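You operate a simulated robot arm through the tools that you are given. There is no shell and no other tool.

You are at the controls of a simulated two-armed robot. One attempt, no reset.

TASK
Wind the yellow ribbon back and take the grey spool out.
Fine: all of it back on the yellow spool; brake off to wind and on again after; small guide lever back to the black dish; grey spool in the orange tray.
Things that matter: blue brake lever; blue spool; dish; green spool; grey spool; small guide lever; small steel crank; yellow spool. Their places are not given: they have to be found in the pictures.

The check looks at the end state, three seconds after you hand in, the way a careful person would. Anything else that was tipped, shoved, dropped, spilled or broken makes it a failure.

THE ROBOT
Two 7-joint arms with fingered hands on one trunk that stands fixed in place. Base frame: the origin is at the foot of the trunk, x ahead of it, y to its left, z up; the work surface is at about z = 740. Units: mm, degrees, N and s.
The left shoulder is at [87, 125, 1071], the right one opposite. With the tool pointing down near the work surface each hand reaches from about 440 to 820 mm from the base axis, measured 20 degrees to its own side. Payload 3.6 kg a hand.
Tool frame (each hand has its own): the origin (TCP) lies between the finger pads and is the grasp point; the fingertips stand 30 mm ahead of it; z points along the fingers, y is the line along which they close. The gripper opens to 104 mm; its body begins 35 mm behind the TCP. The gripper is a hand of 4 fingers: y runs from the thumb to the fingers, the wrist lies at [-15, -104, -178] in the tool frame, and closing takes about 1.5 s.
Orientation is that of the tool frame in the base frame, as a unit quaternion [w, x, y, z]. With the fingers straight down and the wrist toward the robot, the tool's x, y and z point along [0, 1, 0], [1, 0, 0] and [0, 0, -1] of the base frame.

THE INTERFACE
- The arms move only by the tool send_rows. It takes "left_steps", "right_steps" or both (then of equal length, played together; a hand with none holds still); each is a list of rows, each a list of 7 numbers: the shift along the tool's x, y, z in m, then the turn, a rotation vector about the tool's x, y, z in degrees, then the gripper command, from -1 (fully open) to 1 (shut), values between in proportion. In form: [[dx, dy, dz, rx, ry, rz, gripper], ...]. A call has 1 to 20 rows; each row shifts and turns the commanded pose from where the row before left it, along the tool's axes as they then stand. A row lasts 0.2 s, in which the tool goes at most 50 mm and 8.6 degrees; a call with a longer step from one row to the next is refused whole, and so is a gripper value outside its range. Where a pose cannot be reached the arm comes as near as it can. A force on the tool above 40 N (or 10 N above the force at the start of the call, whichever is more), or a blocked arm, ends the call early, and 0.2 s more pass. The fingers move at their own pace (about 72 mm/s each) and stop on an object; they squeeze with about 24 N. The grip force told is the motor's: it shows also when the fingers shut on nothing. Time passes only in rows, and 0.2 s behind the last, so rows that do not move let the fingers close. The reply holds the time, the measured pose of the TCP, the force on the tool along the base axes, the opening and the grip force, in the units named above and with some noise, with the torque about the TCP (base axes, N m) and any sound that the robot's microphone picked up.
- Cameras (640 x 400 px; columns grow to the right, rows downward): "scene" is now at [191, -51.2, 1235.7]; the picture's right is [-0.63, -0.78, 0.00], its down [-0.25, 0.20, -0.95] and it looks along [0.74, -0.59, -0.32] (base axes); focal length 296 px, centre (320, 200). "left" rides on the left gripper at [-61, -92, -130] in its tool frame; the picture's right is [-0.81, -0.27, 0.52], its down [0.53, -0.71, 0.46] and it looks along [0.24, 0.64, 0.72] (tool axes); focal length 275 px, centre (320, 200). "right" rides on the right gripper at [61, -92, -130] in its tool frame; the picture's right is [-0.81, 0.27, -0.52], its down [-0.53, -0.71, 0.46] and it looks along [-0.24, 0.64, 0.72] (tool axes); focal length 275 px, centre (320, 200).
- grab_frame(camera): a new picture of that camera. No time passes.
- lift_body(by): moves the trunk up (or, below 0, down) by that many mm; the arms and the scene camera ride with it, the base frame stays. It gives what a move gives, with no picture.
- grasp_type(shape, hand): the hand has 4 fingers and takes this shape, open, in about a second: jaw (thumb against the fingers, like two jaws); tri (thumb and two fingers); tip (a fingertip pinch); poke (one finger out to press); point (the index stretched); flat (the hand flat); cup (the hand cupped); fist (a fist). The gripper value then closes the fingers along that shape, each until it touches; the sizes above hold for jaw. It gives what a move gives, with no picture.
- head_to(pan, tilt): turns the head with the scene camera to pan (to the left, within 80 degrees either way) and tilt (down, from -29 to 69), counted from straight ahead of the robot (the tilt from the chest, where the trunk bows). It gives what a move gives.
- measure_at(camera, pixels): there is no depth. For up to 12 entries [column, row, z] of the newest picture of that camera ("zoom" is the newest enlarged one), the place [x, y] in the base frame at which the ray of that pixel passes the height z, good to about 3 mm, but the place of the scene camera against the robot may be out by one fixed shift of up to 12 mm in any direction. No time passes.
- zoom(camera, box): a new picture of the part [left, top, right, bottom] of that camera's present view, enlarged. No time passes.
- hand_in(): hands the job in; it is judged then, once.

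Leave the grippers open and the arms clear of the work at the hand-in unless told otherwise.

The tools are called after ">>>" by a JSON object that holds its "name" and its "arguments". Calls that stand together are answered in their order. send_rows: Moves the arms, as the interface text tells. Its arguments: {"type":"object","properties":{"left_steps":{"type":"array","items":{"type":"array","items":{"type":"number"}}},"right_steps":{"type":"array","items":{"type":"array","items":{"type":"number"}}}},"required":[]} The other tools are called the same way: lift_body (by) moves the trunk up or down; grasp_type (shape, hand) gives the hand a shape; head_to (pan, tilt) turns the head that bears the scene camera; grab_frame (camera) takes a picture; measure_at (camera, pixels) gives the place at which the rays of pixels pass given heights; zoom (camera, box) takes an enlarged picture of a part of a camera's view; hand_in () hands the job in.

At the start:

```text
clock: 0.0
left_tool_pos: [590.8, -58.7, 1074.1]
left_tool_rot: [0.0, 0.707, 0.708, 0.0]
left_ft_force: [-0.7, 0.6, 0.3]
left_ft_torque: [0.01, -0.02, 0.0]
left_width: 103.4
left_gripper_force: 0.0
left_shape: jaw
right_tool_pos: [336.5, -473.2, 1149.0]
right_tool_rot: [0.0, 0.706, 0.708, 0.0]
right_ft_force: [0.1, 0.1, 0.4]
right_ft_torque: [-0.02, 0.0, -0.02]
right_width: 103.6
right_gripper_force: 0.1
right_shape: jaw
trunk travel left (down, up): [-300.0, 236.0]
head pan, tilt (commanded): [-38.9, 18.7]
```

scene: 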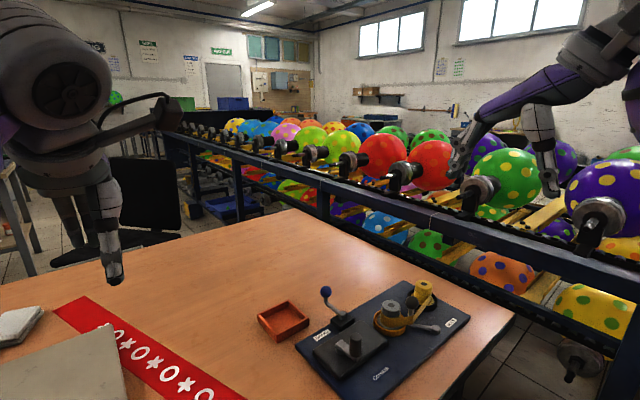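
right: 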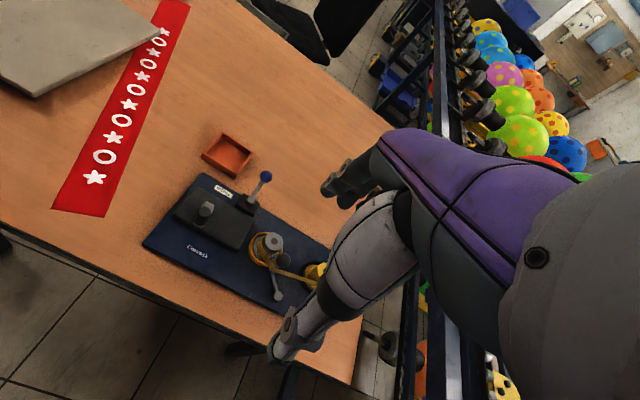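
left: 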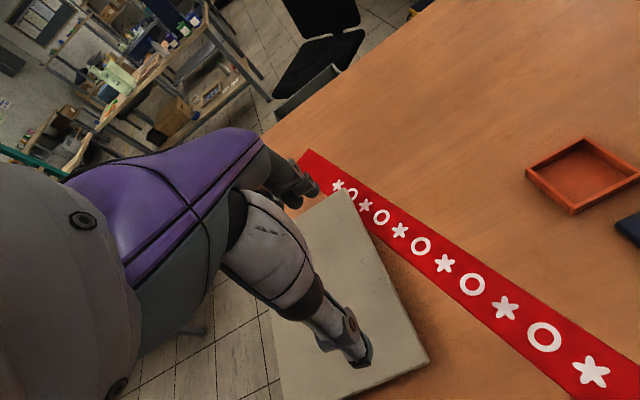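

The scene picture shows a dark blue board with the device at about pixels (290-470, 275-400), with an orange tray at (283, 320). I'll zoom in on it from the scene camera and the right camera.

>>> {"name": "zoom", "arguments": {"camera": "scene", "box": [240, 260, 480, 400]}}

>>> {"name": "zoom", "arguments": {"camera": "right", "box": [130, 120, 350, 330]}}

```text
2.67 times, centred on (360, 330) of scene
```

zoom: 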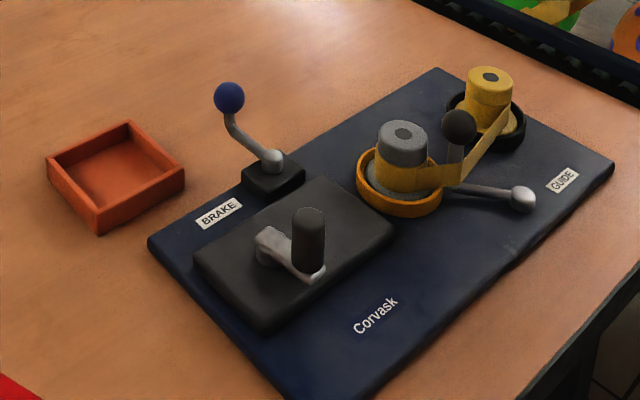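

```text
1.90 times, centred on (240, 225) of right
```

zoom: 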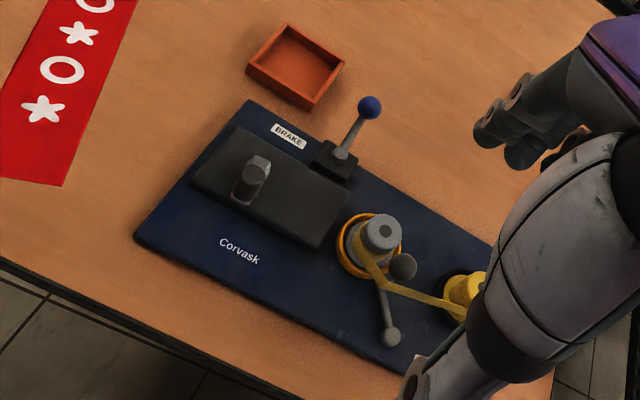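

The device: brake lever with a blue ball, black box with steel crank (black grip), grey spool in an amber dish, yellow spool in a black dish, guide lever with a black knob. I can't see blue or green spools yet. I'll turn the head to center the device and look around.

>>> {"name": "head_to", "arguments": {"pan": -45, "tilt": 42}}

>>> {"name": "grab_frame", "arguments": {"camera": "scene"}}

```text
clock: 0.9
left_tool_pos: [591.9, -57.4, 1074.2]
left_tool_rot: [-0.001, 0.707, 0.707, 0.0]
left_ft_force: [-0.5, -0.9, 0.5]
left_ft_torque: [0.0, 0.01, 0.0]
left_width: 103.7
left_gripper_force: 0.1
left_shape: jaw
right_tool_pos: [337.1, -473.5, 1147.4]
right_tool_rot: [0.0, 0.707, 0.707, 0.0]
right_ft_force: [-0.3, -0.1, -0.6]
right_ft_torque: [0.01, 0.0, 0.01]
right_width: 103.5
right_gripper_force: 0.0
right_shape: jaw
trunk travel left (down, up): [-300.0, 236.0]
head pan, tilt (commanded): [-45.0, 42.0]
```

```text
taken
```

scene: 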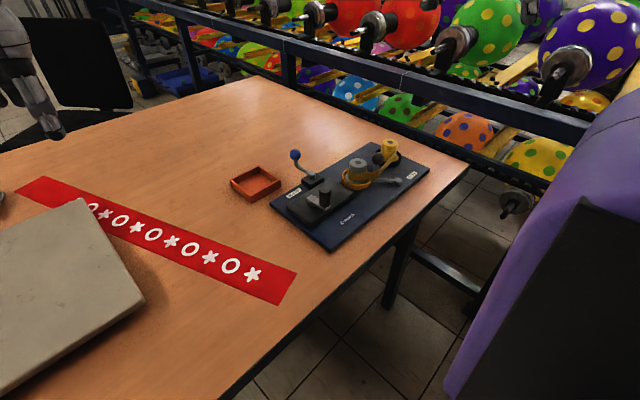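

The whole device is now in view at about (350,195). I'll zoom in and measure a few points.

>>> {"name": "zoom", "arguments": {"camera": "scene", "box": [220, 125, 440, 262]}}

>>> {"name": "measure_at", "arguments": {"camera": "scene", "pixels": [[255, 184, 740], [272, 203, 745], [330, 250, 745], [431, 170, 745], [375, 142, 745], [390, 145, 800], [359, 165, 790], [295, 154, 810], [324, 196, 800], [401, 181, 760]]}}

```text
2.91 times, centred on (330, 194) of scene
```

zoom: 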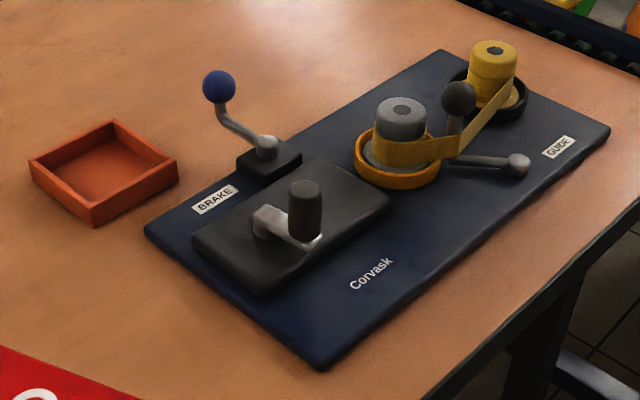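

```text
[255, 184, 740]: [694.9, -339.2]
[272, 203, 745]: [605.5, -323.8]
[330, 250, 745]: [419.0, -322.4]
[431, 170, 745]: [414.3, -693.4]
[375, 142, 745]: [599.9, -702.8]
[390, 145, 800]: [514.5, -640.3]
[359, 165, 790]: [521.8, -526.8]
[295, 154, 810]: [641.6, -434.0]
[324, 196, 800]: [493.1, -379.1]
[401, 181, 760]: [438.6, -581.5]
```

The board is roughly axis-aligned: x≈415–605, y≈-323 to -700. I'll look around the rest of the table for blue and green spools.

>>> {"name": "head_to", "arguments": {"pan": 10, "tilt": 45}}

>>> {"name": "grab_frame", "arguments": {"camera": "scene"}}

>>> {"name": "zoom", "arguments": {"camera": "right", "box": [130, 160, 350, 297]}}

```text
clock: 2.1
left_tool_pos: [590.8, -58.7, 1073.9]
left_tool_rot: [0.0, 0.706, 0.708, 0.0]
left_ft_force: [0.5, 0.4, 0.0]
left_ft_torque: [0.02, 0.03, -0.02]
left_width: 103.4
left_gripper_force: 0.1
left_shape: jaw
right_tool_pos: [336.6, -474.2, 1148.5]
right_tool_rot: [-0.001, 0.706, 0.708, 0.0]
right_ft_force: [0.8, -0.4, -0.5]
right_ft_torque: [-0.02, 0.0, 0.0]
right_width: 103.6
right_gripper_force: 0.1
right_shape: jaw
trunk travel left (down, up): [-300.0, 236.0]
head pan, tilt (commanded): [10.0, 45.0]
```

```text
taken
```

scene: 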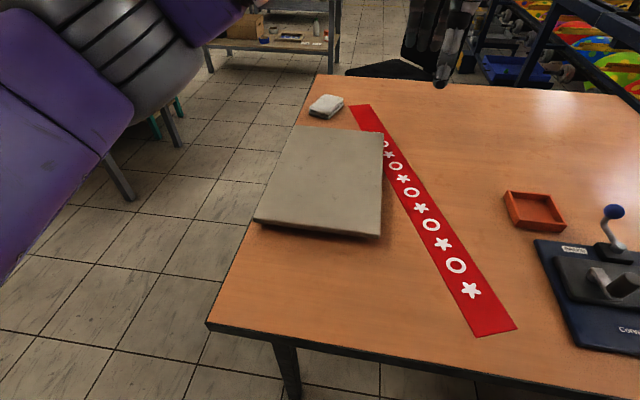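

```text
2.91 times, centred on (240, 228) of right
```

zoom: 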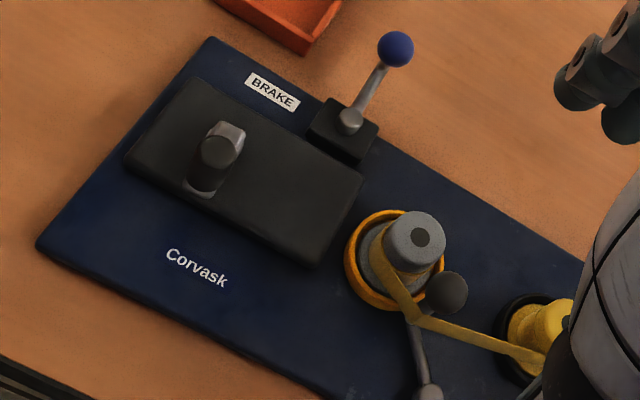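

No blue or green spool anywhere on the table, only a grey box, a cloth and a red banner, so those two seem not to be in the picture. Next I move the right hand to hover nearer the device for a close look from its camera.

>>> {"name": "send_rows", "arguments": {"right_steps": [[-0.026, 0.008, 0.03, 0, 0, 0, -1], [-0.026, 0.008, 0.03, 0, 0, 0, -1], [-0.026, 0.008, 0.03, 0, 0, 0, -1], [-0.026, 0.008, 0.03, 0, 0, 0, -1], [-0.026, 0.008, 0.03, 0, 0, 0, -1]]}}

>>> {"name": "grab_frame", "arguments": {"camera": "right"}}

>>> {"name": "head_to", "arguments": {"pan": -45, "tilt": 42}}

>>> {"name": "grab_frame", "arguments": {"camera": "scene"}}

```text
clock: 3.3
left_tool_pos: [590.2, -60.6, 1073.4]
left_tool_rot: [0.0, 0.706, 0.708, 0.0]
left_ft_force: [-0.6, -0.1, 0.4]
left_ft_torque: [0.02, -0.01, 0.0]
left_width: 103.5
left_gripper_force: 0.0
left_shape: jaw
right_tool_pos: [377.5, -602.4, 995.5]
right_tool_rot: [0.0, 0.707, 0.708, 0.0]
right_ft_force: [-0.7, -0.4, 0.7]
right_ft_torque: [0.03, -0.03, 0.02]
right_width: 104.2
right_gripper_force: 0.0
right_shape: jaw
trunk travel left (down, up): [-300.0, 236.0]
head pan, tilt (commanded): [10.0, 45.0]
```

```text
taken
```

right: 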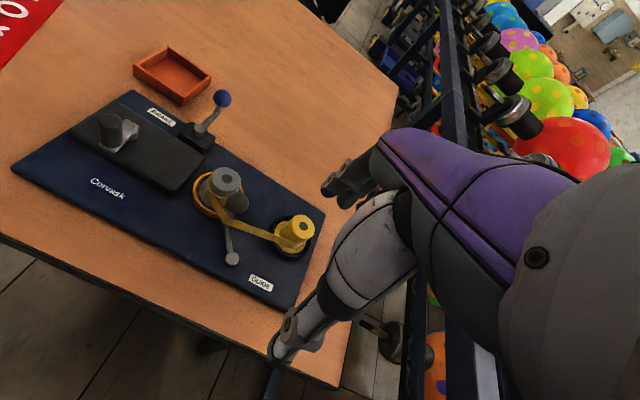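

```text
clock: 4.5
left_tool_pos: [591.5, -59.1, 1073.9]
left_tool_rot: [-0.001, 0.707, 0.707, 0.0]
left_ft_force: [0.6, 0.0, 0.9]
left_ft_torque: [-0.04, -0.01, 0.0]
left_width: 103.7
left_gripper_force: 0.0
left_shape: jaw
right_tool_pos: [376.4, -601.4, 997.2]
right_tool_rot: [0.001, 0.707, 0.708, 0.0]
right_ft_force: [0.3, 0.6, -0.6]
right_ft_torque: [-0.03, -0.02, 0.01]
right_width: 103.6
right_gripper_force: 0.0
right_shape: jaw
trunk travel left (down, up): [-300.0, 236.0]
head pan, tilt (commanded): [-45.0, 42.0]
```

```text
taken
```

scene: 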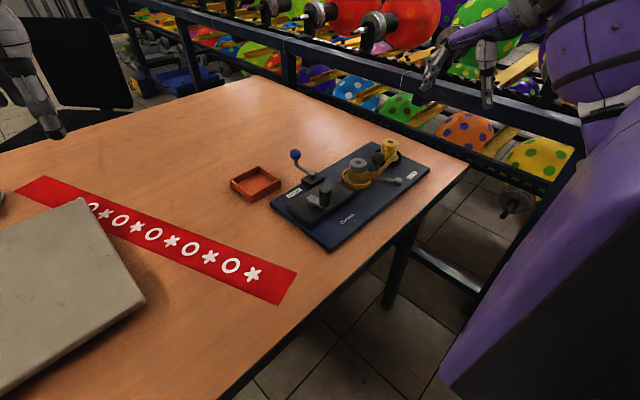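

The right camera now sees the whole device at (15–325, 45–310). I'll zoom in for the ribbon's path and levers.

>>> {"name": "zoom", "arguments": {"camera": "right", "box": [170, 150, 330, 300]}}

>>> {"name": "zoom", "arguments": {"camera": "right", "box": [60, 70, 250, 210]}}

```text
2.67 times, centred on (250, 225) of right
```

zoom: 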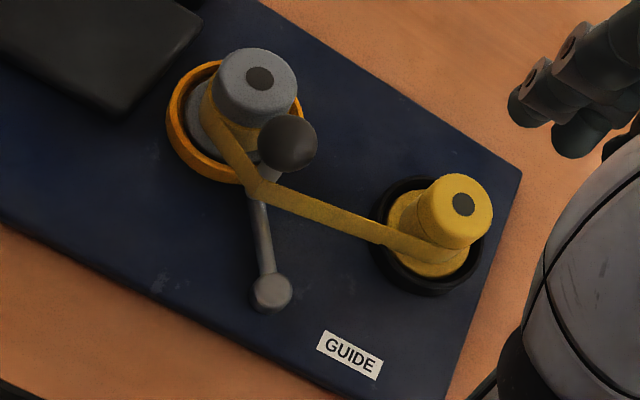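

```text
2.86 times, centred on (155, 140) of right
```

zoom: 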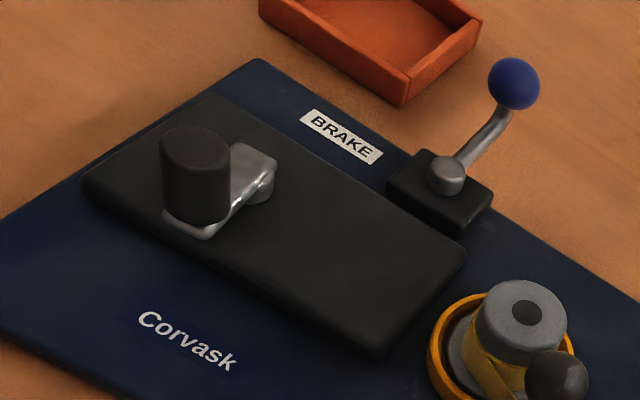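

Both views are good. The ribbon leaves the grey spool on the robot side, bends round the guide post, and goes on to the yellow spool. Now I'll measure the same points in both cameras at two heights so I can triangulate: brake ball, brake stud, crank handle top, grey hole, knob, yellow hole.

>>> {"name": "measure_at", "arguments": {"camera": "right", "pixels": [[222.5, 99.1, 780], [222.5, 99.1, 830], [199, 127.8, 760], [199, 127.8, 790], [112, 121.8, 780], [112, 121.8, 830], [227.5, 179.3, 780], [227.5, 179.3, 830], [237.6, 203.7, 780], [237.6, 203.7, 830], [303.6, 226.1, 780], [303.6, 226.1, 830]]}}

>>> {"name": "measure_at", "arguments": {"camera": "scene", "pixels": [[295.3, 154.8, 780], [295.3, 154.8, 830], [311.1, 175.1, 760], [311.1, 175.1, 790], [325.2, 189.9, 780], [325.2, 189.9, 830], [358.5, 163.8, 780], [358.5, 163.8, 830], [377.8, 158.6, 780], [377.8, 158.6, 830], [390.1, 142.5, 780], [390.1, 142.5, 830]]}}

```text
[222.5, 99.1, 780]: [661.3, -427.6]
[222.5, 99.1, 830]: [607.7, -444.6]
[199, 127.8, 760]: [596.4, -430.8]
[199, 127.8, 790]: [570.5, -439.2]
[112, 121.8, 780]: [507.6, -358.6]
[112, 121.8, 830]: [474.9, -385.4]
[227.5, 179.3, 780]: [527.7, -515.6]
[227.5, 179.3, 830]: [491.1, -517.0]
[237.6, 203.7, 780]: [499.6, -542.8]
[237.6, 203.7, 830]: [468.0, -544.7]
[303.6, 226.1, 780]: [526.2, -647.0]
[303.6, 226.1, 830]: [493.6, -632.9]
```

```text
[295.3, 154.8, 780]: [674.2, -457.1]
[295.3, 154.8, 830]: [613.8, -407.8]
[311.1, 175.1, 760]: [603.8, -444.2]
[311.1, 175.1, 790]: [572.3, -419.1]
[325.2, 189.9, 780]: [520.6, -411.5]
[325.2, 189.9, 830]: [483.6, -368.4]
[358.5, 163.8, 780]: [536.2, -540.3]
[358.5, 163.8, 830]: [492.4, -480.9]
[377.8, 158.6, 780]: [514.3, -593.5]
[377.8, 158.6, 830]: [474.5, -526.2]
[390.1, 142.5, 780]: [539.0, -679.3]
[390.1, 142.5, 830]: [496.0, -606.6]
```

Triangulation suggests a brake ball near (637,-435,802), a crank handle top near (483,-379,818), a guide knob near (477,-543,816) and a grey spool top near (513,-516,800). The scene camera is shifted by roughly 5–10 mm in x. I'll take a second right-camera view from a different place to check these.

>>> {"name": "send_rows", "arguments": {"right_steps": [[0.0305, -0.012, 0.014, 0, 0, 0, -1], [0.0305, -0.012, 0.014, 0, 0, 0, -1], [0.0305, -0.012, 0.014, 0, 0, 0, -1], [0.0305, -0.012, 0.014, 0, 0, 0, -1], [0, 0, 0, 0, 0, 0, -1]]}}

>>> {"name": "grab_frame", "arguments": {"camera": "right"}}

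>>> {"name": "zoom", "arguments": {"camera": "right", "box": [120, 90, 360, 240]}}

```text
clock: 5.8
left_tool_pos: [591.1, -58.9, 1075.0]
left_tool_rot: [0.0, 0.707, 0.708, 0.0]
left_ft_force: [0.3, -0.7, 0.4]
left_ft_torque: [-0.01, -0.04, -0.02]
left_width: 103.8
left_gripper_force: 0.1
left_shape: jaw
right_tool_pos: [329.0, -481.8, 941.5]
right_tool_rot: [-0.001, 0.708, 0.707, 0.0]
right_ft_force: [0.5, 0.6, 0.2]
right_ft_torque: [0.01, 0.05, 0.01]
right_width: 103.8
right_gripper_force: 0.0
right_shape: jaw
trunk travel left (down, up): [-300.0, 236.0]
head pan, tilt (commanded): [-45.0, 42.0]
```

```text
taken
```

right: 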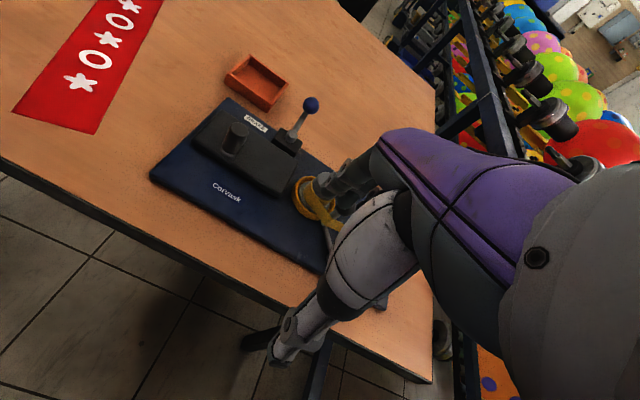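

```text
2.67 times, centred on (240, 165) of right
```

zoom: 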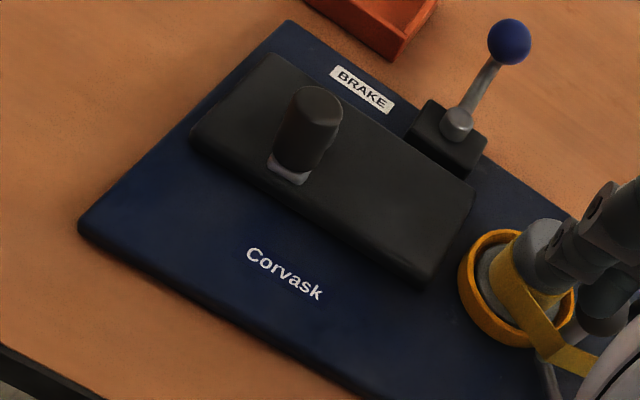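

The ball is at (509,42) in the zoom, the stud top at (458,118) and the crank handle top at (318,100). I'll measure those at two heights.

>>> {"name": "measure_at", "arguments": {"camera": "zoom", "pixels": [[509, 42, 780], [509, 42, 830], [458, 116, 760], [458, 116, 790], [318, 100, 780], [318, 100, 830], [292, 165, 770], [289, 20, 745], [80, 225, 745], [430, 105, 770], [410, 145, 770], [485, 145, 770]]}}

```text
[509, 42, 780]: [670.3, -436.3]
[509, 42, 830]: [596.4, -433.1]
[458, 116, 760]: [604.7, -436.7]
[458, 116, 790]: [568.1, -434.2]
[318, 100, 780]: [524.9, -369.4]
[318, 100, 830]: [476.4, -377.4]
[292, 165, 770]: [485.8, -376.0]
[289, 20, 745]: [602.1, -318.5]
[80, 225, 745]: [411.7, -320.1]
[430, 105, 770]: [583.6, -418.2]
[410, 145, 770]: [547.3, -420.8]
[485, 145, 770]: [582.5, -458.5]
```

The triangulation gives the brake ball at about (638,-435,802) and its stud at about (581,-435,779), so the lever points straight ahead (+x). Now a strong zoom of the scene camera on the crank to find its hub.

>>> {"name": "zoom", "arguments": {"camera": "scene", "box": [275, 140, 365, 230]}}

>>> {"name": "zoom", "arguments": {"camera": "scene", "box": [335, 130, 435, 200]}}

```text
4.44 times, centred on (320, 185) of scene
```

zoom: 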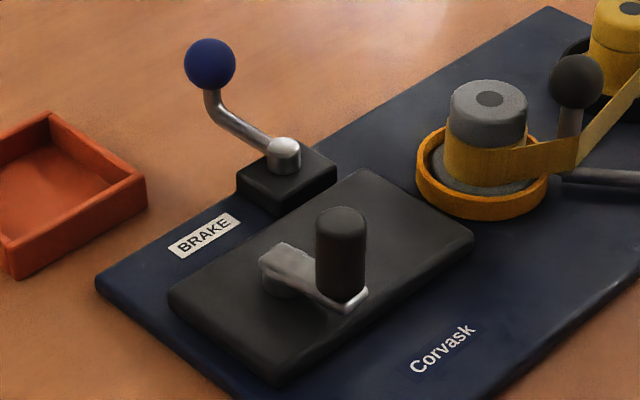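

```text
5.71 times, centred on (385, 165) of scene
```

zoom: 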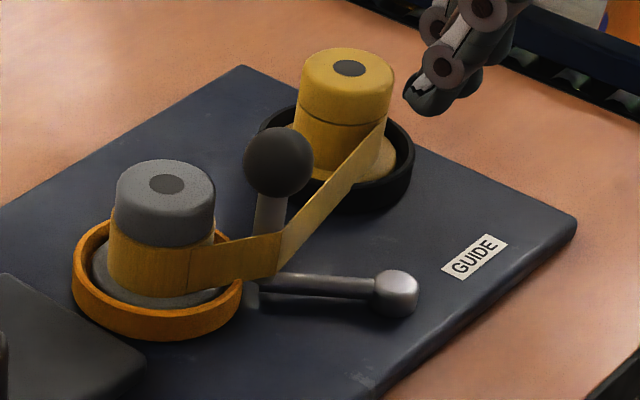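

The hub end of the crank plate is at (283,260) in the first zoom and the foot of the handle at (342,293). I'll measure these in scene pixels, plus the guide pivot, post and spools.

>>> {"name": "measure_at", "arguments": {"camera": "scene", "pixels": [[311.7, 198.5, 775], [311.7, 198.5, 785], [325.0, 205.9, 775], [325.0, 205.9, 785], [324.7, 190, 818], [388.1, 178.7, 770], [387.1, 181, 760], [364.0, 180, 760], [363.5, 159.6, 816], [349.2, 165.2, 800], [378.7, 143.7, 805], [308, 172, 779]]}}

>>> {"name": "measure_at", "arguments": {"camera": "zoom", "pixels": [[397, 280, 770], [397, 280, 780], [262, 287, 765], [278, 162, 816], [166, 184, 800], [348, 69, 805], [166, 160, 800], [166, 245, 800], [115, 195, 800], [215, 195, 800]]}}

```text
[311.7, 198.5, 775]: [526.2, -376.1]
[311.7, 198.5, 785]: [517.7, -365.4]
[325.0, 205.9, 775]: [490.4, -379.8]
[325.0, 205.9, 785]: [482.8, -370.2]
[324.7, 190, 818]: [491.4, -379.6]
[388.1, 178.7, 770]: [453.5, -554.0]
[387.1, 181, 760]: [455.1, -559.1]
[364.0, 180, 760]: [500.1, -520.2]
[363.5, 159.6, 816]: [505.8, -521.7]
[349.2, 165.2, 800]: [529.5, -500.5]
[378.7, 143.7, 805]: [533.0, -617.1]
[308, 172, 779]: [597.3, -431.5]
```

```text
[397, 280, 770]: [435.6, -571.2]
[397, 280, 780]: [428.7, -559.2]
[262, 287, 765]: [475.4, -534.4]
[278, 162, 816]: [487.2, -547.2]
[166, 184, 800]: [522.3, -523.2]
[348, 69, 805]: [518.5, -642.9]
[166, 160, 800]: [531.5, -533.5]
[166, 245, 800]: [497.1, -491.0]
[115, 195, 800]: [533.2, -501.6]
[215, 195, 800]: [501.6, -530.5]
```

Crank: hub about (516,-377), handle about (481,-379), top z≈818, radius ≈36 mm. Brake: the arm lies flat, pivots about a vertical stud and ends in the upright ball. Next I move the right hand above the ball (638,-435) at z≈900 with the grip half closed.

>>> {"name": "send_rows", "arguments": {"right_steps": [[0.006, 0.0386, 0.0, 0, 0, 0, -0.2], [0.006, 0.0386, 0.0, 0, 0, 0, -0.2], [0.006, 0.0386, 0.0, 0, 0, 0, -0.2], [0.006, 0.0386, 0.0, 0, 0, 0, -0.2], [0.006, 0.0386, 0.0, 0, 0, 0, -0.2], [0.006, 0.0386, 0.0, 0, 0, 0, -0.2], [0.006, 0.0386, 0.0, 0, 0, 0, -0.2], [0.006, 0.0386, 0.0, 0, 0, 0, -0.2], [0, 0, 0.04, 0, 0, 0, -0.2]]}}

>>> {"name": "grab_frame", "arguments": {"camera": "scene"}}

>>> {"name": "grab_frame", "arguments": {"camera": "right"}}

```text
clock: 7.8
left_tool_pos: [591.0, -58.6, 1074.7]
left_tool_rot: [0.0, 0.706, 0.708, 0.0]
left_ft_force: [0.2, -0.2, -0.3]
left_ft_torque: [-0.02, 0.04, -0.01]
left_width: 103.6
left_gripper_force: 0.0
left_shape: jaw
right_tool_pos: [635.5, -433.1, 905.2]
right_tool_rot: [0.0, 0.706, 0.708, 0.0]
right_ft_force: [0.5, -0.6, 0.6]
right_ft_torque: [0.03, 0.03, 0.02]
right_width: 62.6
right_gripper_force: 0.1
right_shape: jaw
trunk travel left (down, up): [-300.0, 236.0]
head pan, tilt (commanded): [-45.0, 42.0]
```

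```text
taken
```

scene: 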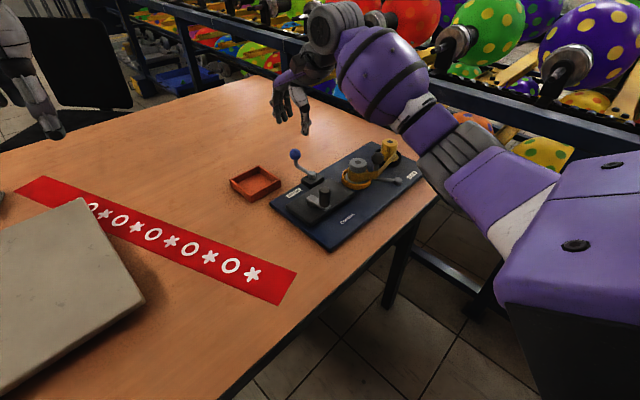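

```text
taken
```

right: 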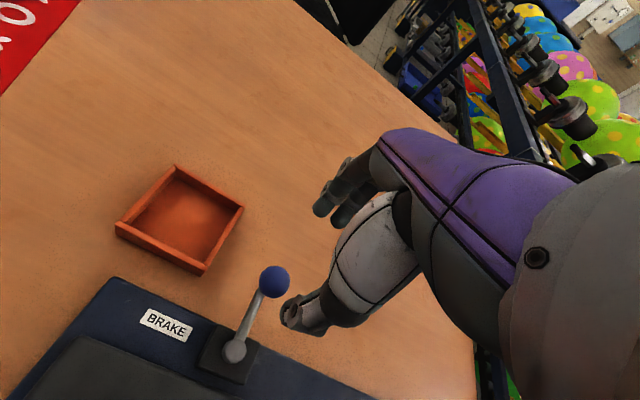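

The hand is above the ball. The ball is at (274,282) in the right camera, with the thumb tip at (290,312) and the fingers at (325,205). I'll check the positions of the ball, stud and tray here.

>>> {"name": "measure_at", "arguments": {"camera": "right", "pixels": [[274, 282, 802], [274, 282, 795], [234, 350, 779], [175, 167, 765], [117, 224, 765], [204, 273, 765], [243, 207, 765], [180, 218, 745]]}}

>>> {"name": "zoom", "arguments": {"camera": "right", "box": [180, 160, 400, 400]}}

```text
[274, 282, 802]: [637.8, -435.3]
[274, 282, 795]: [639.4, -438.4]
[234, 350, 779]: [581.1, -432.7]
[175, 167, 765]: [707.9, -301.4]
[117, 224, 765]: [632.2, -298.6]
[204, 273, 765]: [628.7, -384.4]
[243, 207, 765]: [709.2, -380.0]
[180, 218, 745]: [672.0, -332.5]
```

```text
1.67 times, centred on (290, 280) of right
```

zoom: 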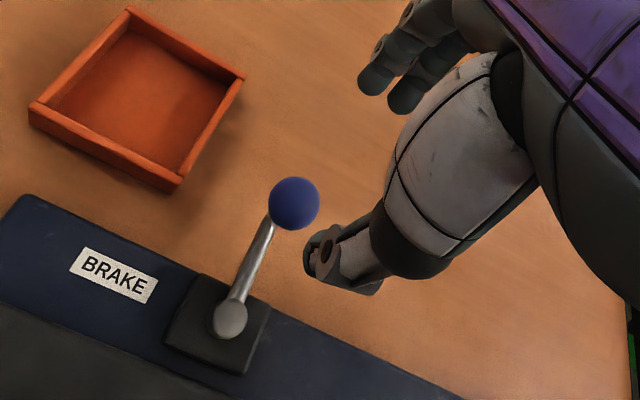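

The ball is confirmed at (638,-435,802), the stud at (581,-433) and the tray centre at about (669,-341). I'll descend so that the ball sits between the finger pads, with TCP z≈813.

>>> {"name": "send_rows", "arguments": {"right_steps": [[-0.002, 0.002, 0.03, 0, 0, 0, -0.2], [0, 0, 0.03, 0, 0, 0, -0.2], [0, 0, 0.02, 0, 0, 0, -0.2], [0, 0, 0.012, 0, 0, 0, -0.2], [0, 0, 0, 0, 0, 0, -0.2]]}}

>>> {"name": "zoom", "arguments": {"camera": "right", "box": [180, 160, 400, 400]}}

>>> {"name": "zoom", "arguments": {"camera": "scene", "box": [230, 60, 440, 260]}}

```text
clock: 8.9
left_tool_pos: [590.2, -58.1, 1074.7]
left_tool_rot: [0.0, 0.706, 0.708, -0.001]
left_ft_force: [-0.7, -0.8, -0.2]
left_ft_torque: [0.0, -0.01, 0.02]
left_width: 103.8
left_gripper_force: 0.1
left_shape: jaw
right_tool_pos: [636.4, -433.3, 809.0]
right_tool_rot: [0.0, 0.706, 0.708, 0.0]
right_ft_force: [0.3, -0.6, -0.6]
right_ft_torque: [-0.03, 0.0, 0.0]
right_width: 62.8
right_gripper_force: 0.0
right_shape: jaw
trunk travel left (down, up): [-300.0, 236.0]
head pan, tilt (commanded): [-45.0, 42.0]
```

```text
1.67 times, centred on (290, 280) of right
```

zoom: 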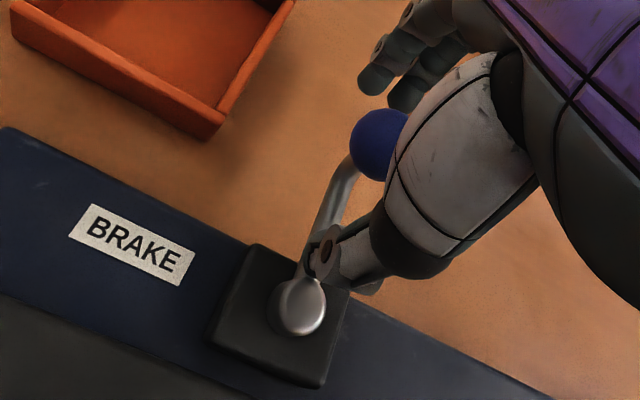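

```text
2.00 times, centred on (335, 160) of scene
```

zoom: 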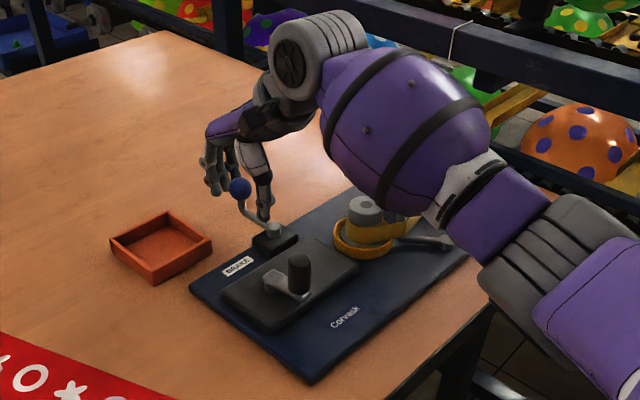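

No contact forces, and the ball sits between thumb and fingers. I'll close on it.

>>> {"name": "send_rows", "arguments": {"right_steps": [[0, 0, 0, 0, 0, 0, 0.2], [0, 0, 0, 0, 0, 0, 0.6], [0, 0, 0, 0, 0, 0, 1], [0, 0, 0, 0, 0, 0, 1], [0, 0, 0, 0, 0, 0, 1], [0, 0, 0, 0, 0, 0, 1]]}}

>>> {"name": "zoom", "arguments": {"camera": "right", "box": [180, 160, 400, 400]}}

>>> {"name": "zoom", "arguments": {"camera": "scene", "box": [260, 90, 370, 220]}}

```text
clock: 10.3
left_tool_pos: [590.4, -59.7, 1074.5]
left_tool_rot: [0.0, 0.706, 0.708, 0.0]
left_ft_force: [-0.2, 0.2, -0.3]
left_ft_torque: [-0.02, -0.01, 0.03]
left_width: 103.5
left_gripper_force: 0.0
left_shape: jaw
right_tool_pos: [637.2, -435.4, 809.2]
right_tool_rot: [-0.001, 0.707, 0.708, -0.001]
right_ft_force: [-4.7, -0.1, -0.7]
right_ft_torque: [-0.04, -0.06, 0.02]
right_width: 11.1
right_gripper_force: 23.9
right_shape: jaw
trunk travel left (down, up): [-300.0, 236.0]
head pan, tilt (commanded): [-45.0, 42.0]
```

```text
1.67 times, centred on (290, 280) of right
```

zoom: 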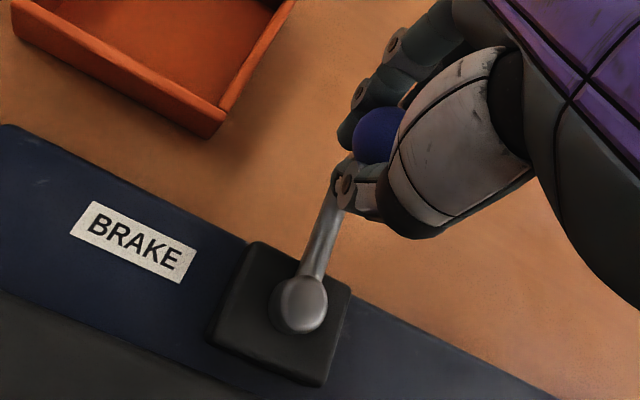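

```text
3.08 times, centred on (315, 155) of scene
```

zoom: 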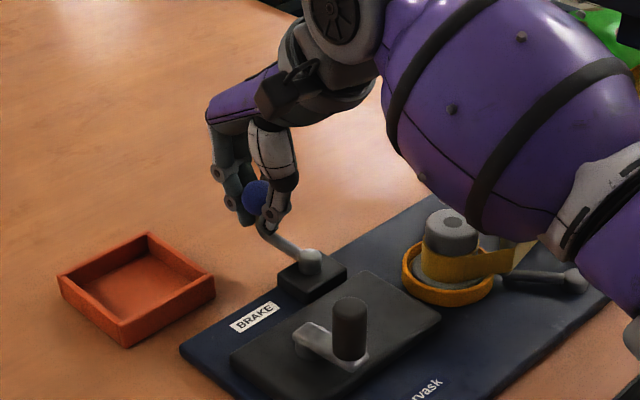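

The ball is held (width 11 mm, grip 24 N). I'll test the direction gently with a small arc toward -y, watching the force.

>>> {"name": "send_rows", "arguments": {"right_steps": [[-0.003, 0, 0, 0, 0, 0, 1], [-0.003, 0, 0, 0, 0, 0, 1]]}}

```text
clock: 10.9
left_tool_pos: [591.0, -59.4, 1073.5]
left_tool_rot: [0.0, 0.707, 0.707, 0.0]
left_ft_force: [0.0, -0.2, -0.2]
left_ft_torque: [0.0, 0.02, -0.03]
left_width: 103.8
left_gripper_force: 0.0
left_shape: jaw
right_tool_pos: [637.3, -441.7, 808.5]
right_tool_rot: [-0.002, 0.707, 0.708, -0.001]
right_ft_force: [-14.3, 2.5, -0.1]
right_ft_torque: [-0.03, 0.06, -0.03]
right_width: 11.1
right_gripper_force: 24.0
right_shape: jaw
trunk travel left (down, up): [-300.0, 236.0]
head pan, tilt (commanded): [-45.0, 42.0]
```

The y-force is only 2.5 N for a 6 mm shift, so the lever seems to follow toward -y. The -14 N in x says I should come in radially a little. I'll go on along the arc.

>>> {"name": "send_rows", "arguments": {"right_steps": [[-0.0042, -0.0022, 0, 0, 0, 0, 1], [-0.0038, -0.0012, 0, 0, 0, 0, 1], [-0.0038, -0.0012, 0, 0, 0, 0, 1], [-0.0037, -0.0015, 0, 0, 0, 0, 1]]}}

>>> {"name": "zoom", "arguments": {"camera": "right", "box": [180, 160, 400, 400]}}

>>> {"name": "zoom", "arguments": {"camera": "scene", "box": [260, 90, 370, 220]}}

```text
clock: 11.9
left_tool_pos: [592.1, -60.3, 1073.9]
left_tool_rot: [0.0, 0.707, 0.707, -0.001]
left_ft_force: [0.8, 0.4, -0.5]
left_ft_torque: [0.01, 0.0, -0.01]
left_width: 103.5
left_gripper_force: 0.0
left_shape: jaw
right_tool_pos: [633.6, -456.3, 809.8]
right_tool_rot: [-0.001, 0.707, 0.708, 0.0]
right_ft_force: [-5.3, 5.6, -0.6]
right_ft_torque: [-0.04, 0.01, -0.18]
right_width: 10.4
right_gripper_force: 23.8
right_shape: jaw
trunk travel left (down, up): [-300.0, 236.0]
head pan, tilt (commanded): [-45.0, 42.0]
```

```text
1.67 times, centred on (290, 280) of right
```

zoom: 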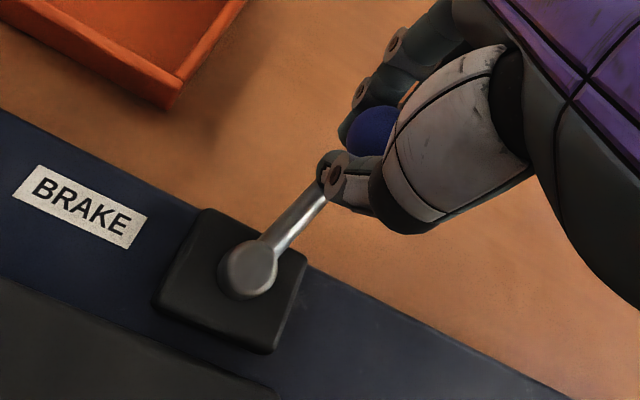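

```text
3.08 times, centred on (315, 155) of scene
```

zoom: 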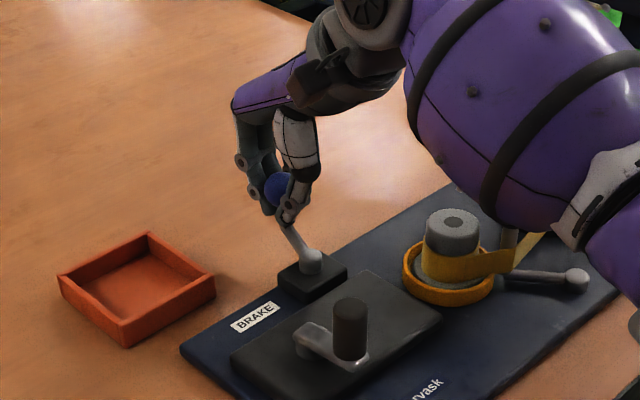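

The lever follows toward -y, now about 23° from straight ahead, and the board isn't moving. I'll continue the arc.

>>> {"name": "send_rows", "arguments": {"right_steps": [[-0.0036, -0.0018, 0, 0, 0, 0, 1], [-0.0035, -0.0019, 0, 0, 0, 0, 1], [-0.0033, -0.0022, 0, 0, 0, 0, 1], [-0.0032, -0.0024, 0, 0, 0, 0, 1]]}}

>>> {"name": "zoom", "arguments": {"camera": "scene", "box": [260, 90, 370, 220]}}

```text
clock: 12.9
left_tool_pos: [591.6, -59.8, 1074.1]
left_tool_rot: [-0.001, 0.706, 0.708, -0.001]
left_ft_force: [-0.5, 0.8, -0.6]
left_ft_torque: [-0.02, 0.02, -0.03]
left_width: 103.7
left_gripper_force: 0.1
left_shape: jaw
right_tool_pos: [625.8, -471.8, 809.1]
right_tool_rot: [-0.002, 0.707, 0.707, 0.0]
right_ft_force: [-2.9, 7.5, 0.7]
right_ft_torque: [-0.07, -0.03, -0.23]
right_width: 10.0
right_gripper_force: 24.5
right_shape: jaw
trunk travel left (down, up): [-300.0, 236.0]
head pan, tilt (commanded): [-45.0, 42.0]
```

```text
3.08 times, centred on (315, 155) of scene
```

zoom: 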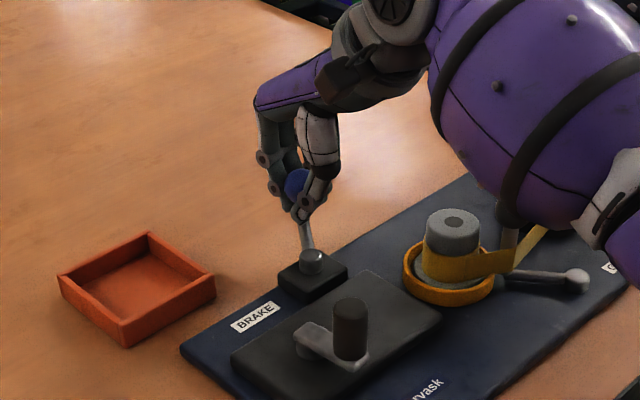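

Still turning freely, now about 40°. I'll continue until I feel a stop.

>>> {"name": "send_rows", "arguments": {"right_steps": [[-0.003, -0.0027, 0, 0, 0, 0, 1], [-0.0028, -0.0029, 0, 0, 0, 0, 1], [-0.0026, -0.0031, 0, 0, 0, 0, 1], [-0.0024, -0.0033, 0, 0, 0, 0, 1]]}}

>>> {"name": "zoom", "arguments": {"camera": "scene", "box": [260, 90, 370, 220]}}

```text
clock: 13.9
left_tool_pos: [593.9, -58.3, 1073.1]
left_tool_rot: [-0.002, 0.707, 0.708, -0.001]
left_ft_force: [-1.0, -0.4, -0.1]
left_ft_torque: [0.0, 0.01, -0.01]
left_width: 103.6
left_gripper_force: 0.0
left_shape: jaw
right_tool_pos: [616.3, -480.1, 809.7]
right_tool_rot: [-0.001, 0.705, 0.709, 0.0]
right_ft_force: [12.6, 14.8, 0.1]
right_ft_torque: [-0.03, -0.17, -0.16]
right_width: 8.7
right_gripper_force: 24.2
right_shape: jaw
trunk travel left (down, up): [-300.0, 236.0]
head pan, tilt (commanded): [-45.0, 42.0]
```

```text
3.08 times, centred on (315, 155) of scene
```

zoom: 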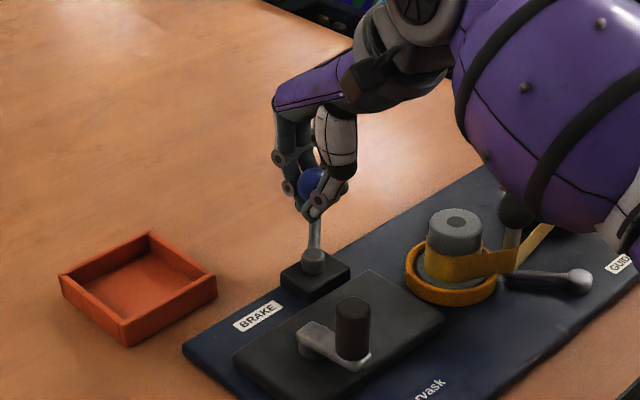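

Force has risen to about 19 N against the motion, at about 52°, which looks like the end stop. I'll ease back about 3 mm to relieve it and check the image for board movement.

>>> {"name": "send_rows", "arguments": {"right_steps": [[0.002, 0.0025, 0, 0, 0, 0, 1], [0, 0, 0, 0, 0, 0, 1]]}}

>>> {"name": "zoom", "arguments": {"camera": "scene", "box": [260, 90, 370, 220]}}

```text
clock: 14.6
left_tool_pos: [592.5, -58.4, 1073.1]
left_tool_rot: [0.0, 0.707, 0.708, -0.001]
left_ft_force: [0.2, -0.5, -0.5]
left_ft_torque: [-0.03, 0.02, 0.0]
left_width: 103.7
left_gripper_force: 0.1
left_shape: jaw
right_tool_pos: [616.3, -479.1, 807.5]
right_tool_rot: [-0.002, 0.706, 0.708, -0.001]
right_ft_force: [2.5, 16.0, 0.5]
right_ft_torque: [-0.04, -0.07, -0.12]
right_width: 9.4
right_gripper_force: 24.1
right_shape: jaw
trunk travel left (down, up): [-300.0, 236.0]
head pan, tilt (commanded): [-45.0, 42.0]
```

```text
3.08 times, centred on (315, 155) of scene
```

zoom: 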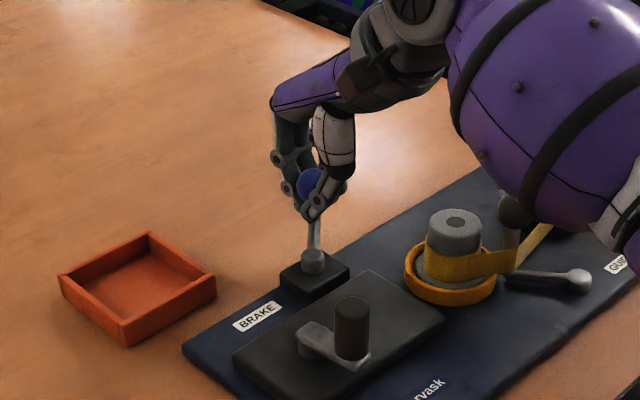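

The remaining force is mostly +16 N in y. I'll relieve it by another 2 mm toward +y, then open the fingers.

>>> {"name": "send_rows", "arguments": {"right_steps": [[0.002, 0.0, 0, 0, 0, 0, 1], [0, 0, 0, 0, 0, 0, 0.6], [0, 0, 0, 0, 0, 0, 0.2], [0, 0, 0, 0, 0, 0, -0.2], [0, 0, 0, 0, 0, 0, -0.2]]}}

>>> {"name": "zoom", "arguments": {"camera": "scene", "box": [260, 90, 370, 220]}}

>>> {"name": "zoom", "arguments": {"camera": "right", "box": [180, 160, 400, 400]}}

```text
clock: 15.8
left_tool_pos: [590.7, -58.4, 1074.9]
left_tool_rot: [0.0, 0.707, 0.708, 0.0]
left_ft_force: [-0.4, -0.3, -0.5]
left_ft_torque: [-0.01, -0.03, 0.01]
left_width: 103.8
left_gripper_force: 0.1
left_shape: jaw
right_tool_pos: [616.7, -477.7, 811.1]
right_tool_rot: [0.001, 0.707, 0.707, 0.001]
right_ft_force: [-0.1, -0.3, 0.2]
right_ft_torque: [0.0, -0.01, 0.0]
right_width: 62.0
right_gripper_force: 0.1
right_shape: jaw
trunk travel left (down, up): [-300.0, 236.0]
head pan, tilt (commanded): [-45.0, 42.0]
```

```text
3.08 times, centred on (315, 155) of scene
```

zoom: 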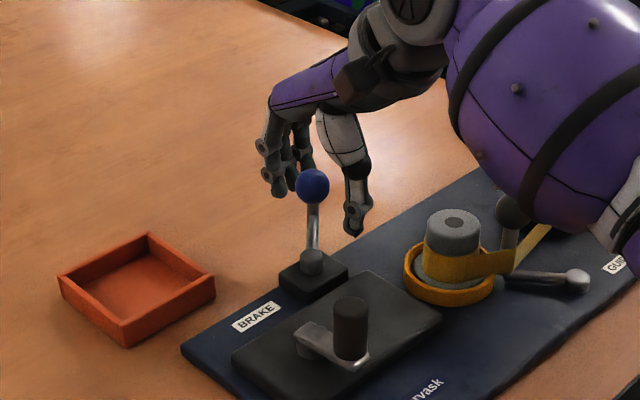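

```text
1.67 times, centred on (290, 280) of right
```

zoom: 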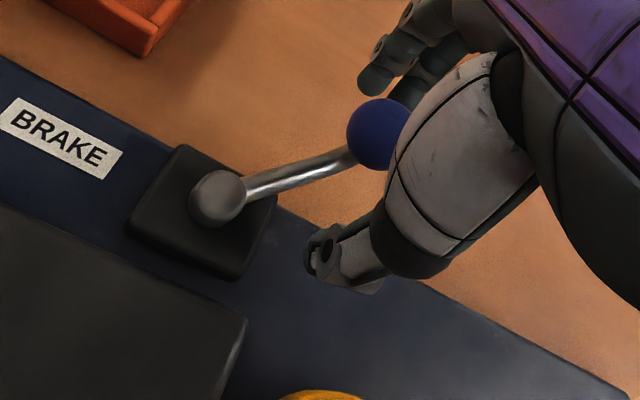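

The brake lever now rests about 50° toward -y, and the board is where it was. Next I lift off and move above the crank handle (481,-379).

>>> {"name": "send_rows", "arguments": {"right_steps": [[0, 0, -0.03, 0, 0, 0, -0.2], [0, 0, -0.03, 0, 0, 0, -0.2], [0, 0, -0.03, 0, 0, 0, -0.2], [0.0248, -0.034, 0, 0, 0, 0, -0.2], [0.0248, -0.034, 0, 0, 0, 0, -0.2], [0.0248, -0.034, 0, 0, 0, 0, -0.2], [0.0248, -0.034, 0, 0, 0, 0, -0.2], [0, 0, 0, 0, 0, 0, -0.2]]}}

>>> {"name": "grab_frame", "arguments": {"camera": "right"}}

>>> {"name": "grab_frame", "arguments": {"camera": "scene"}}

```text
clock: 17.6
left_tool_pos: [591.5, -57.9, 1074.4]
left_tool_rot: [0.0, 0.707, 0.707, 0.0]
left_ft_force: [-0.4, 0.1, -0.1]
left_ft_torque: [-0.01, -0.05, 0.0]
left_width: 103.7
left_gripper_force: 0.0
left_shape: jaw
right_tool_pos: [485.8, -379.7, 899.9]
right_tool_rot: [0.0, 0.707, 0.707, 0.0]
right_ft_force: [0.5, 0.2, 0.5]
right_ft_torque: [-0.02, -0.02, 0.03]
right_width: 62.3
right_gripper_force: 0.1
right_shape: jaw
trunk travel left (down, up): [-300.0, 236.0]
head pan, tilt (commanded): [-45.0, 42.0]
```

```text
taken
```

right: 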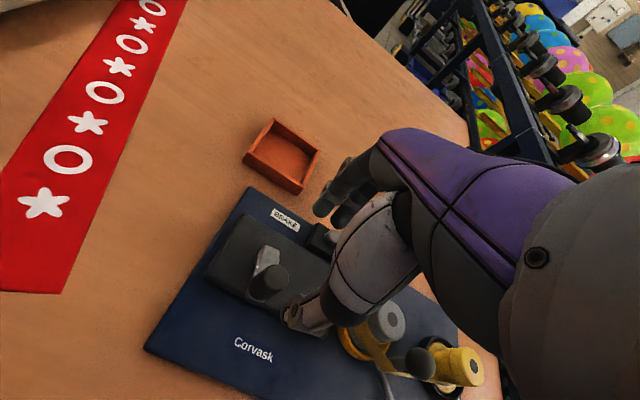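

```text
taken
```

scene: 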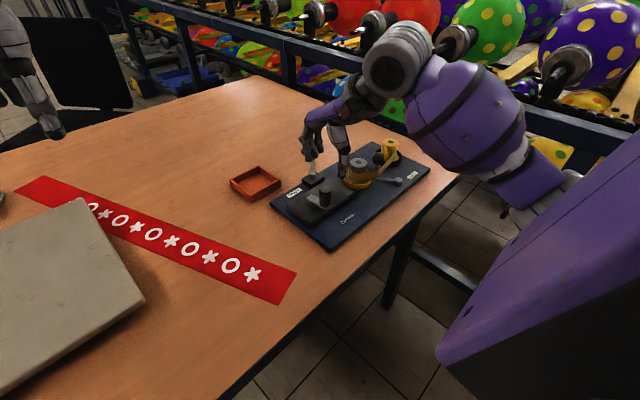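

The hand is above the crank. I'll zoom the right camera on the crank to refine the hub and handle positions.

>>> {"name": "zoom", "arguments": {"camera": "right", "box": [190, 190, 350, 340]}}

```text
2.67 times, centred on (270, 265) of right
```

zoom: 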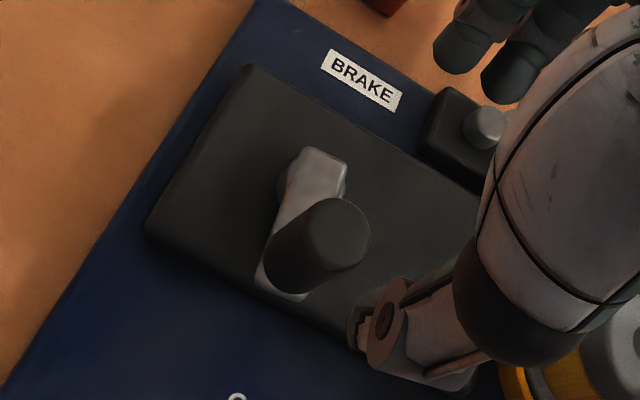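

>>> {"name": "measure_at", "arguments": {"camera": "zoom", "pixels": [[335, 233, 818], [335, 233, 810], [316, 172, 778], [316, 172, 785], [285, 285, 778], [250, 67, 770], [146, 230, 770], [320, 170, 780]]}}

```text
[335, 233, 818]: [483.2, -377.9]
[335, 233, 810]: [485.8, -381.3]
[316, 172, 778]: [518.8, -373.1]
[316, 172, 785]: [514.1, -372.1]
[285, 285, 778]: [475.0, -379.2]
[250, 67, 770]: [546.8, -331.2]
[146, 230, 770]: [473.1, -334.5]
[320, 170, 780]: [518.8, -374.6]
```

The handle is at (483,-378), the hub near (515,-374) and the radius about 32–34 mm. I'll descend on the handle to z≈812 with the fingers at 62 mm.

>>> {"name": "send_rows", "arguments": {"right_steps": [[0.001, -0.002, 0.03, 0, 0, 0, -0.2], [0, 0, 0.03, 0, 0, 0, -0.2], [0, 0, 0.02, 0, 0, 0, -0.2], [0, 0, 0.008, 0, 0, 0, -0.2], [0, 0, 0, 0, 0, 0, -0.2]]}}

>>> {"name": "zoom", "arguments": {"camera": "scene", "box": [270, 90, 420, 240]}}

>>> {"name": "zoom", "arguments": {"camera": "right", "box": [180, 160, 400, 400]}}

```text
clock: 18.8
left_tool_pos: [590.3, -58.2, 1075.5]
left_tool_rot: [0.0, 0.706, 0.708, 0.0]
left_ft_force: [-0.8, 0.0, 0.4]
left_ft_torque: [-0.02, 0.02, -0.04]
left_width: 103.6
left_gripper_force: 0.0
left_shape: jaw
right_tool_pos: [481.8, -378.3, 812.4]
right_tool_rot: [0.0, 0.707, 0.707, 0.001]
right_ft_force: [0.0, -0.2, 2.0]
right_ft_torque: [0.01, -0.07, -0.01]
right_width: 62.0
right_gripper_force: 0.1
right_shape: jaw
trunk travel left (down, up): [-300.0, 236.0]
head pan, tilt (commanded): [-45.0, 42.0]
```

```text
2.67 times, centred on (345, 165) of scene
```

zoom: 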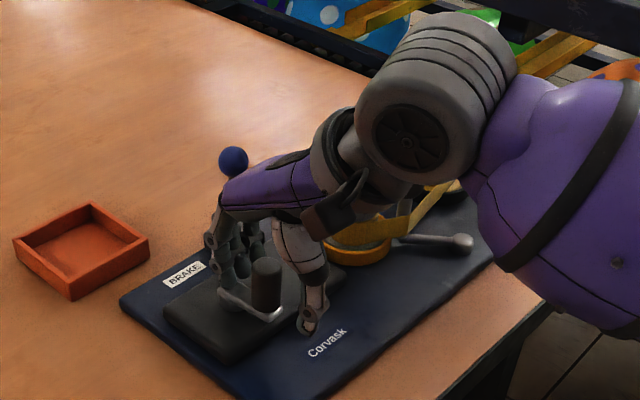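

```text
1.67 times, centred on (290, 280) of right
```

zoom: 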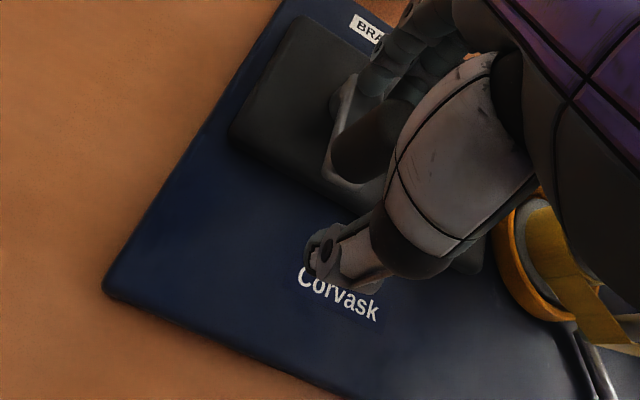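

There is a slight 2 N upward contact, probably fingertips on the crank plate. I'll lift 5 mm and then close on the handle.

>>> {"name": "send_rows", "arguments": {"right_steps": [[0, 0, -0.005, 0, 0, 0, -0.2], [0, 0, 0, 0, 0, 0, 0.2], [0, 0, 0, 0, 0, 0, 0.6], [0, 0, 0, 0, 0, 0, 1], [0, 0, 0, 0, 0, 0, 1], [0, 0, 0, 0, 0, 0, 1]]}}

>>> {"name": "zoom", "arguments": {"camera": "scene", "box": [270, 90, 420, 240]}}

>>> {"name": "zoom", "arguments": {"camera": "right", "box": [180, 160, 400, 400]}}

```text
clock: 20.1
left_tool_pos: [590.0, -59.0, 1074.1]
left_tool_rot: [0.0, 0.706, 0.708, 0.0]
left_ft_force: [-0.4, 0.8, 0.4]
left_ft_torque: [-0.02, 0.03, 0.01]
left_width: 103.6
left_gripper_force: 0.2
left_shape: jaw
right_tool_pos: [480.0, -378.3, 816.9]
right_tool_rot: [0.0, 0.706, 0.708, 0.0]
right_ft_force: [-2.1, 0.0, -0.2]
right_ft_torque: [-0.03, 0.05, -0.01]
right_width: 15.4
right_gripper_force: 23.6
right_shape: jaw
trunk travel left (down, up): [-300.0, 236.0]
head pan, tilt (commanded): [-45.0, 42.0]
```

```text
2.67 times, centred on (345, 165) of scene
```

zoom: 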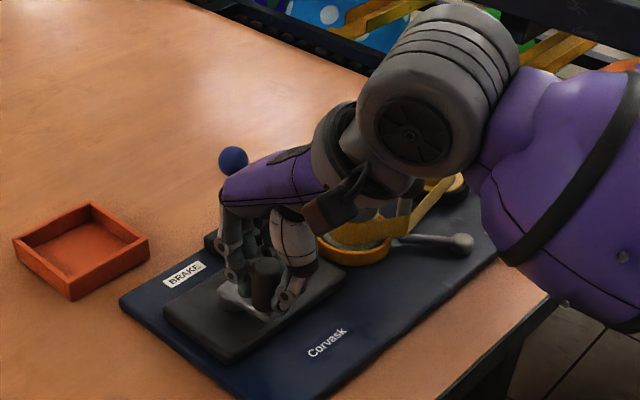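

```text
1.67 times, centred on (290, 280) of right
```

zoom: 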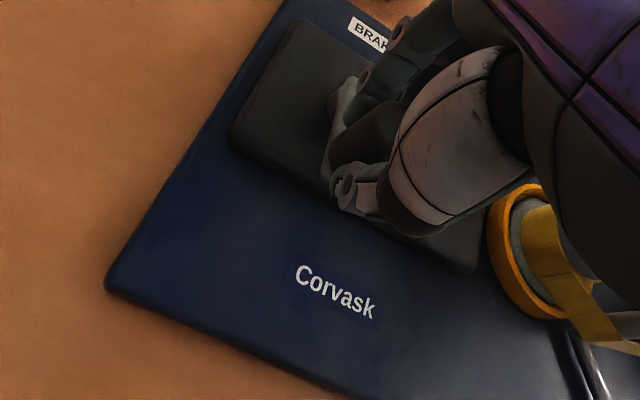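

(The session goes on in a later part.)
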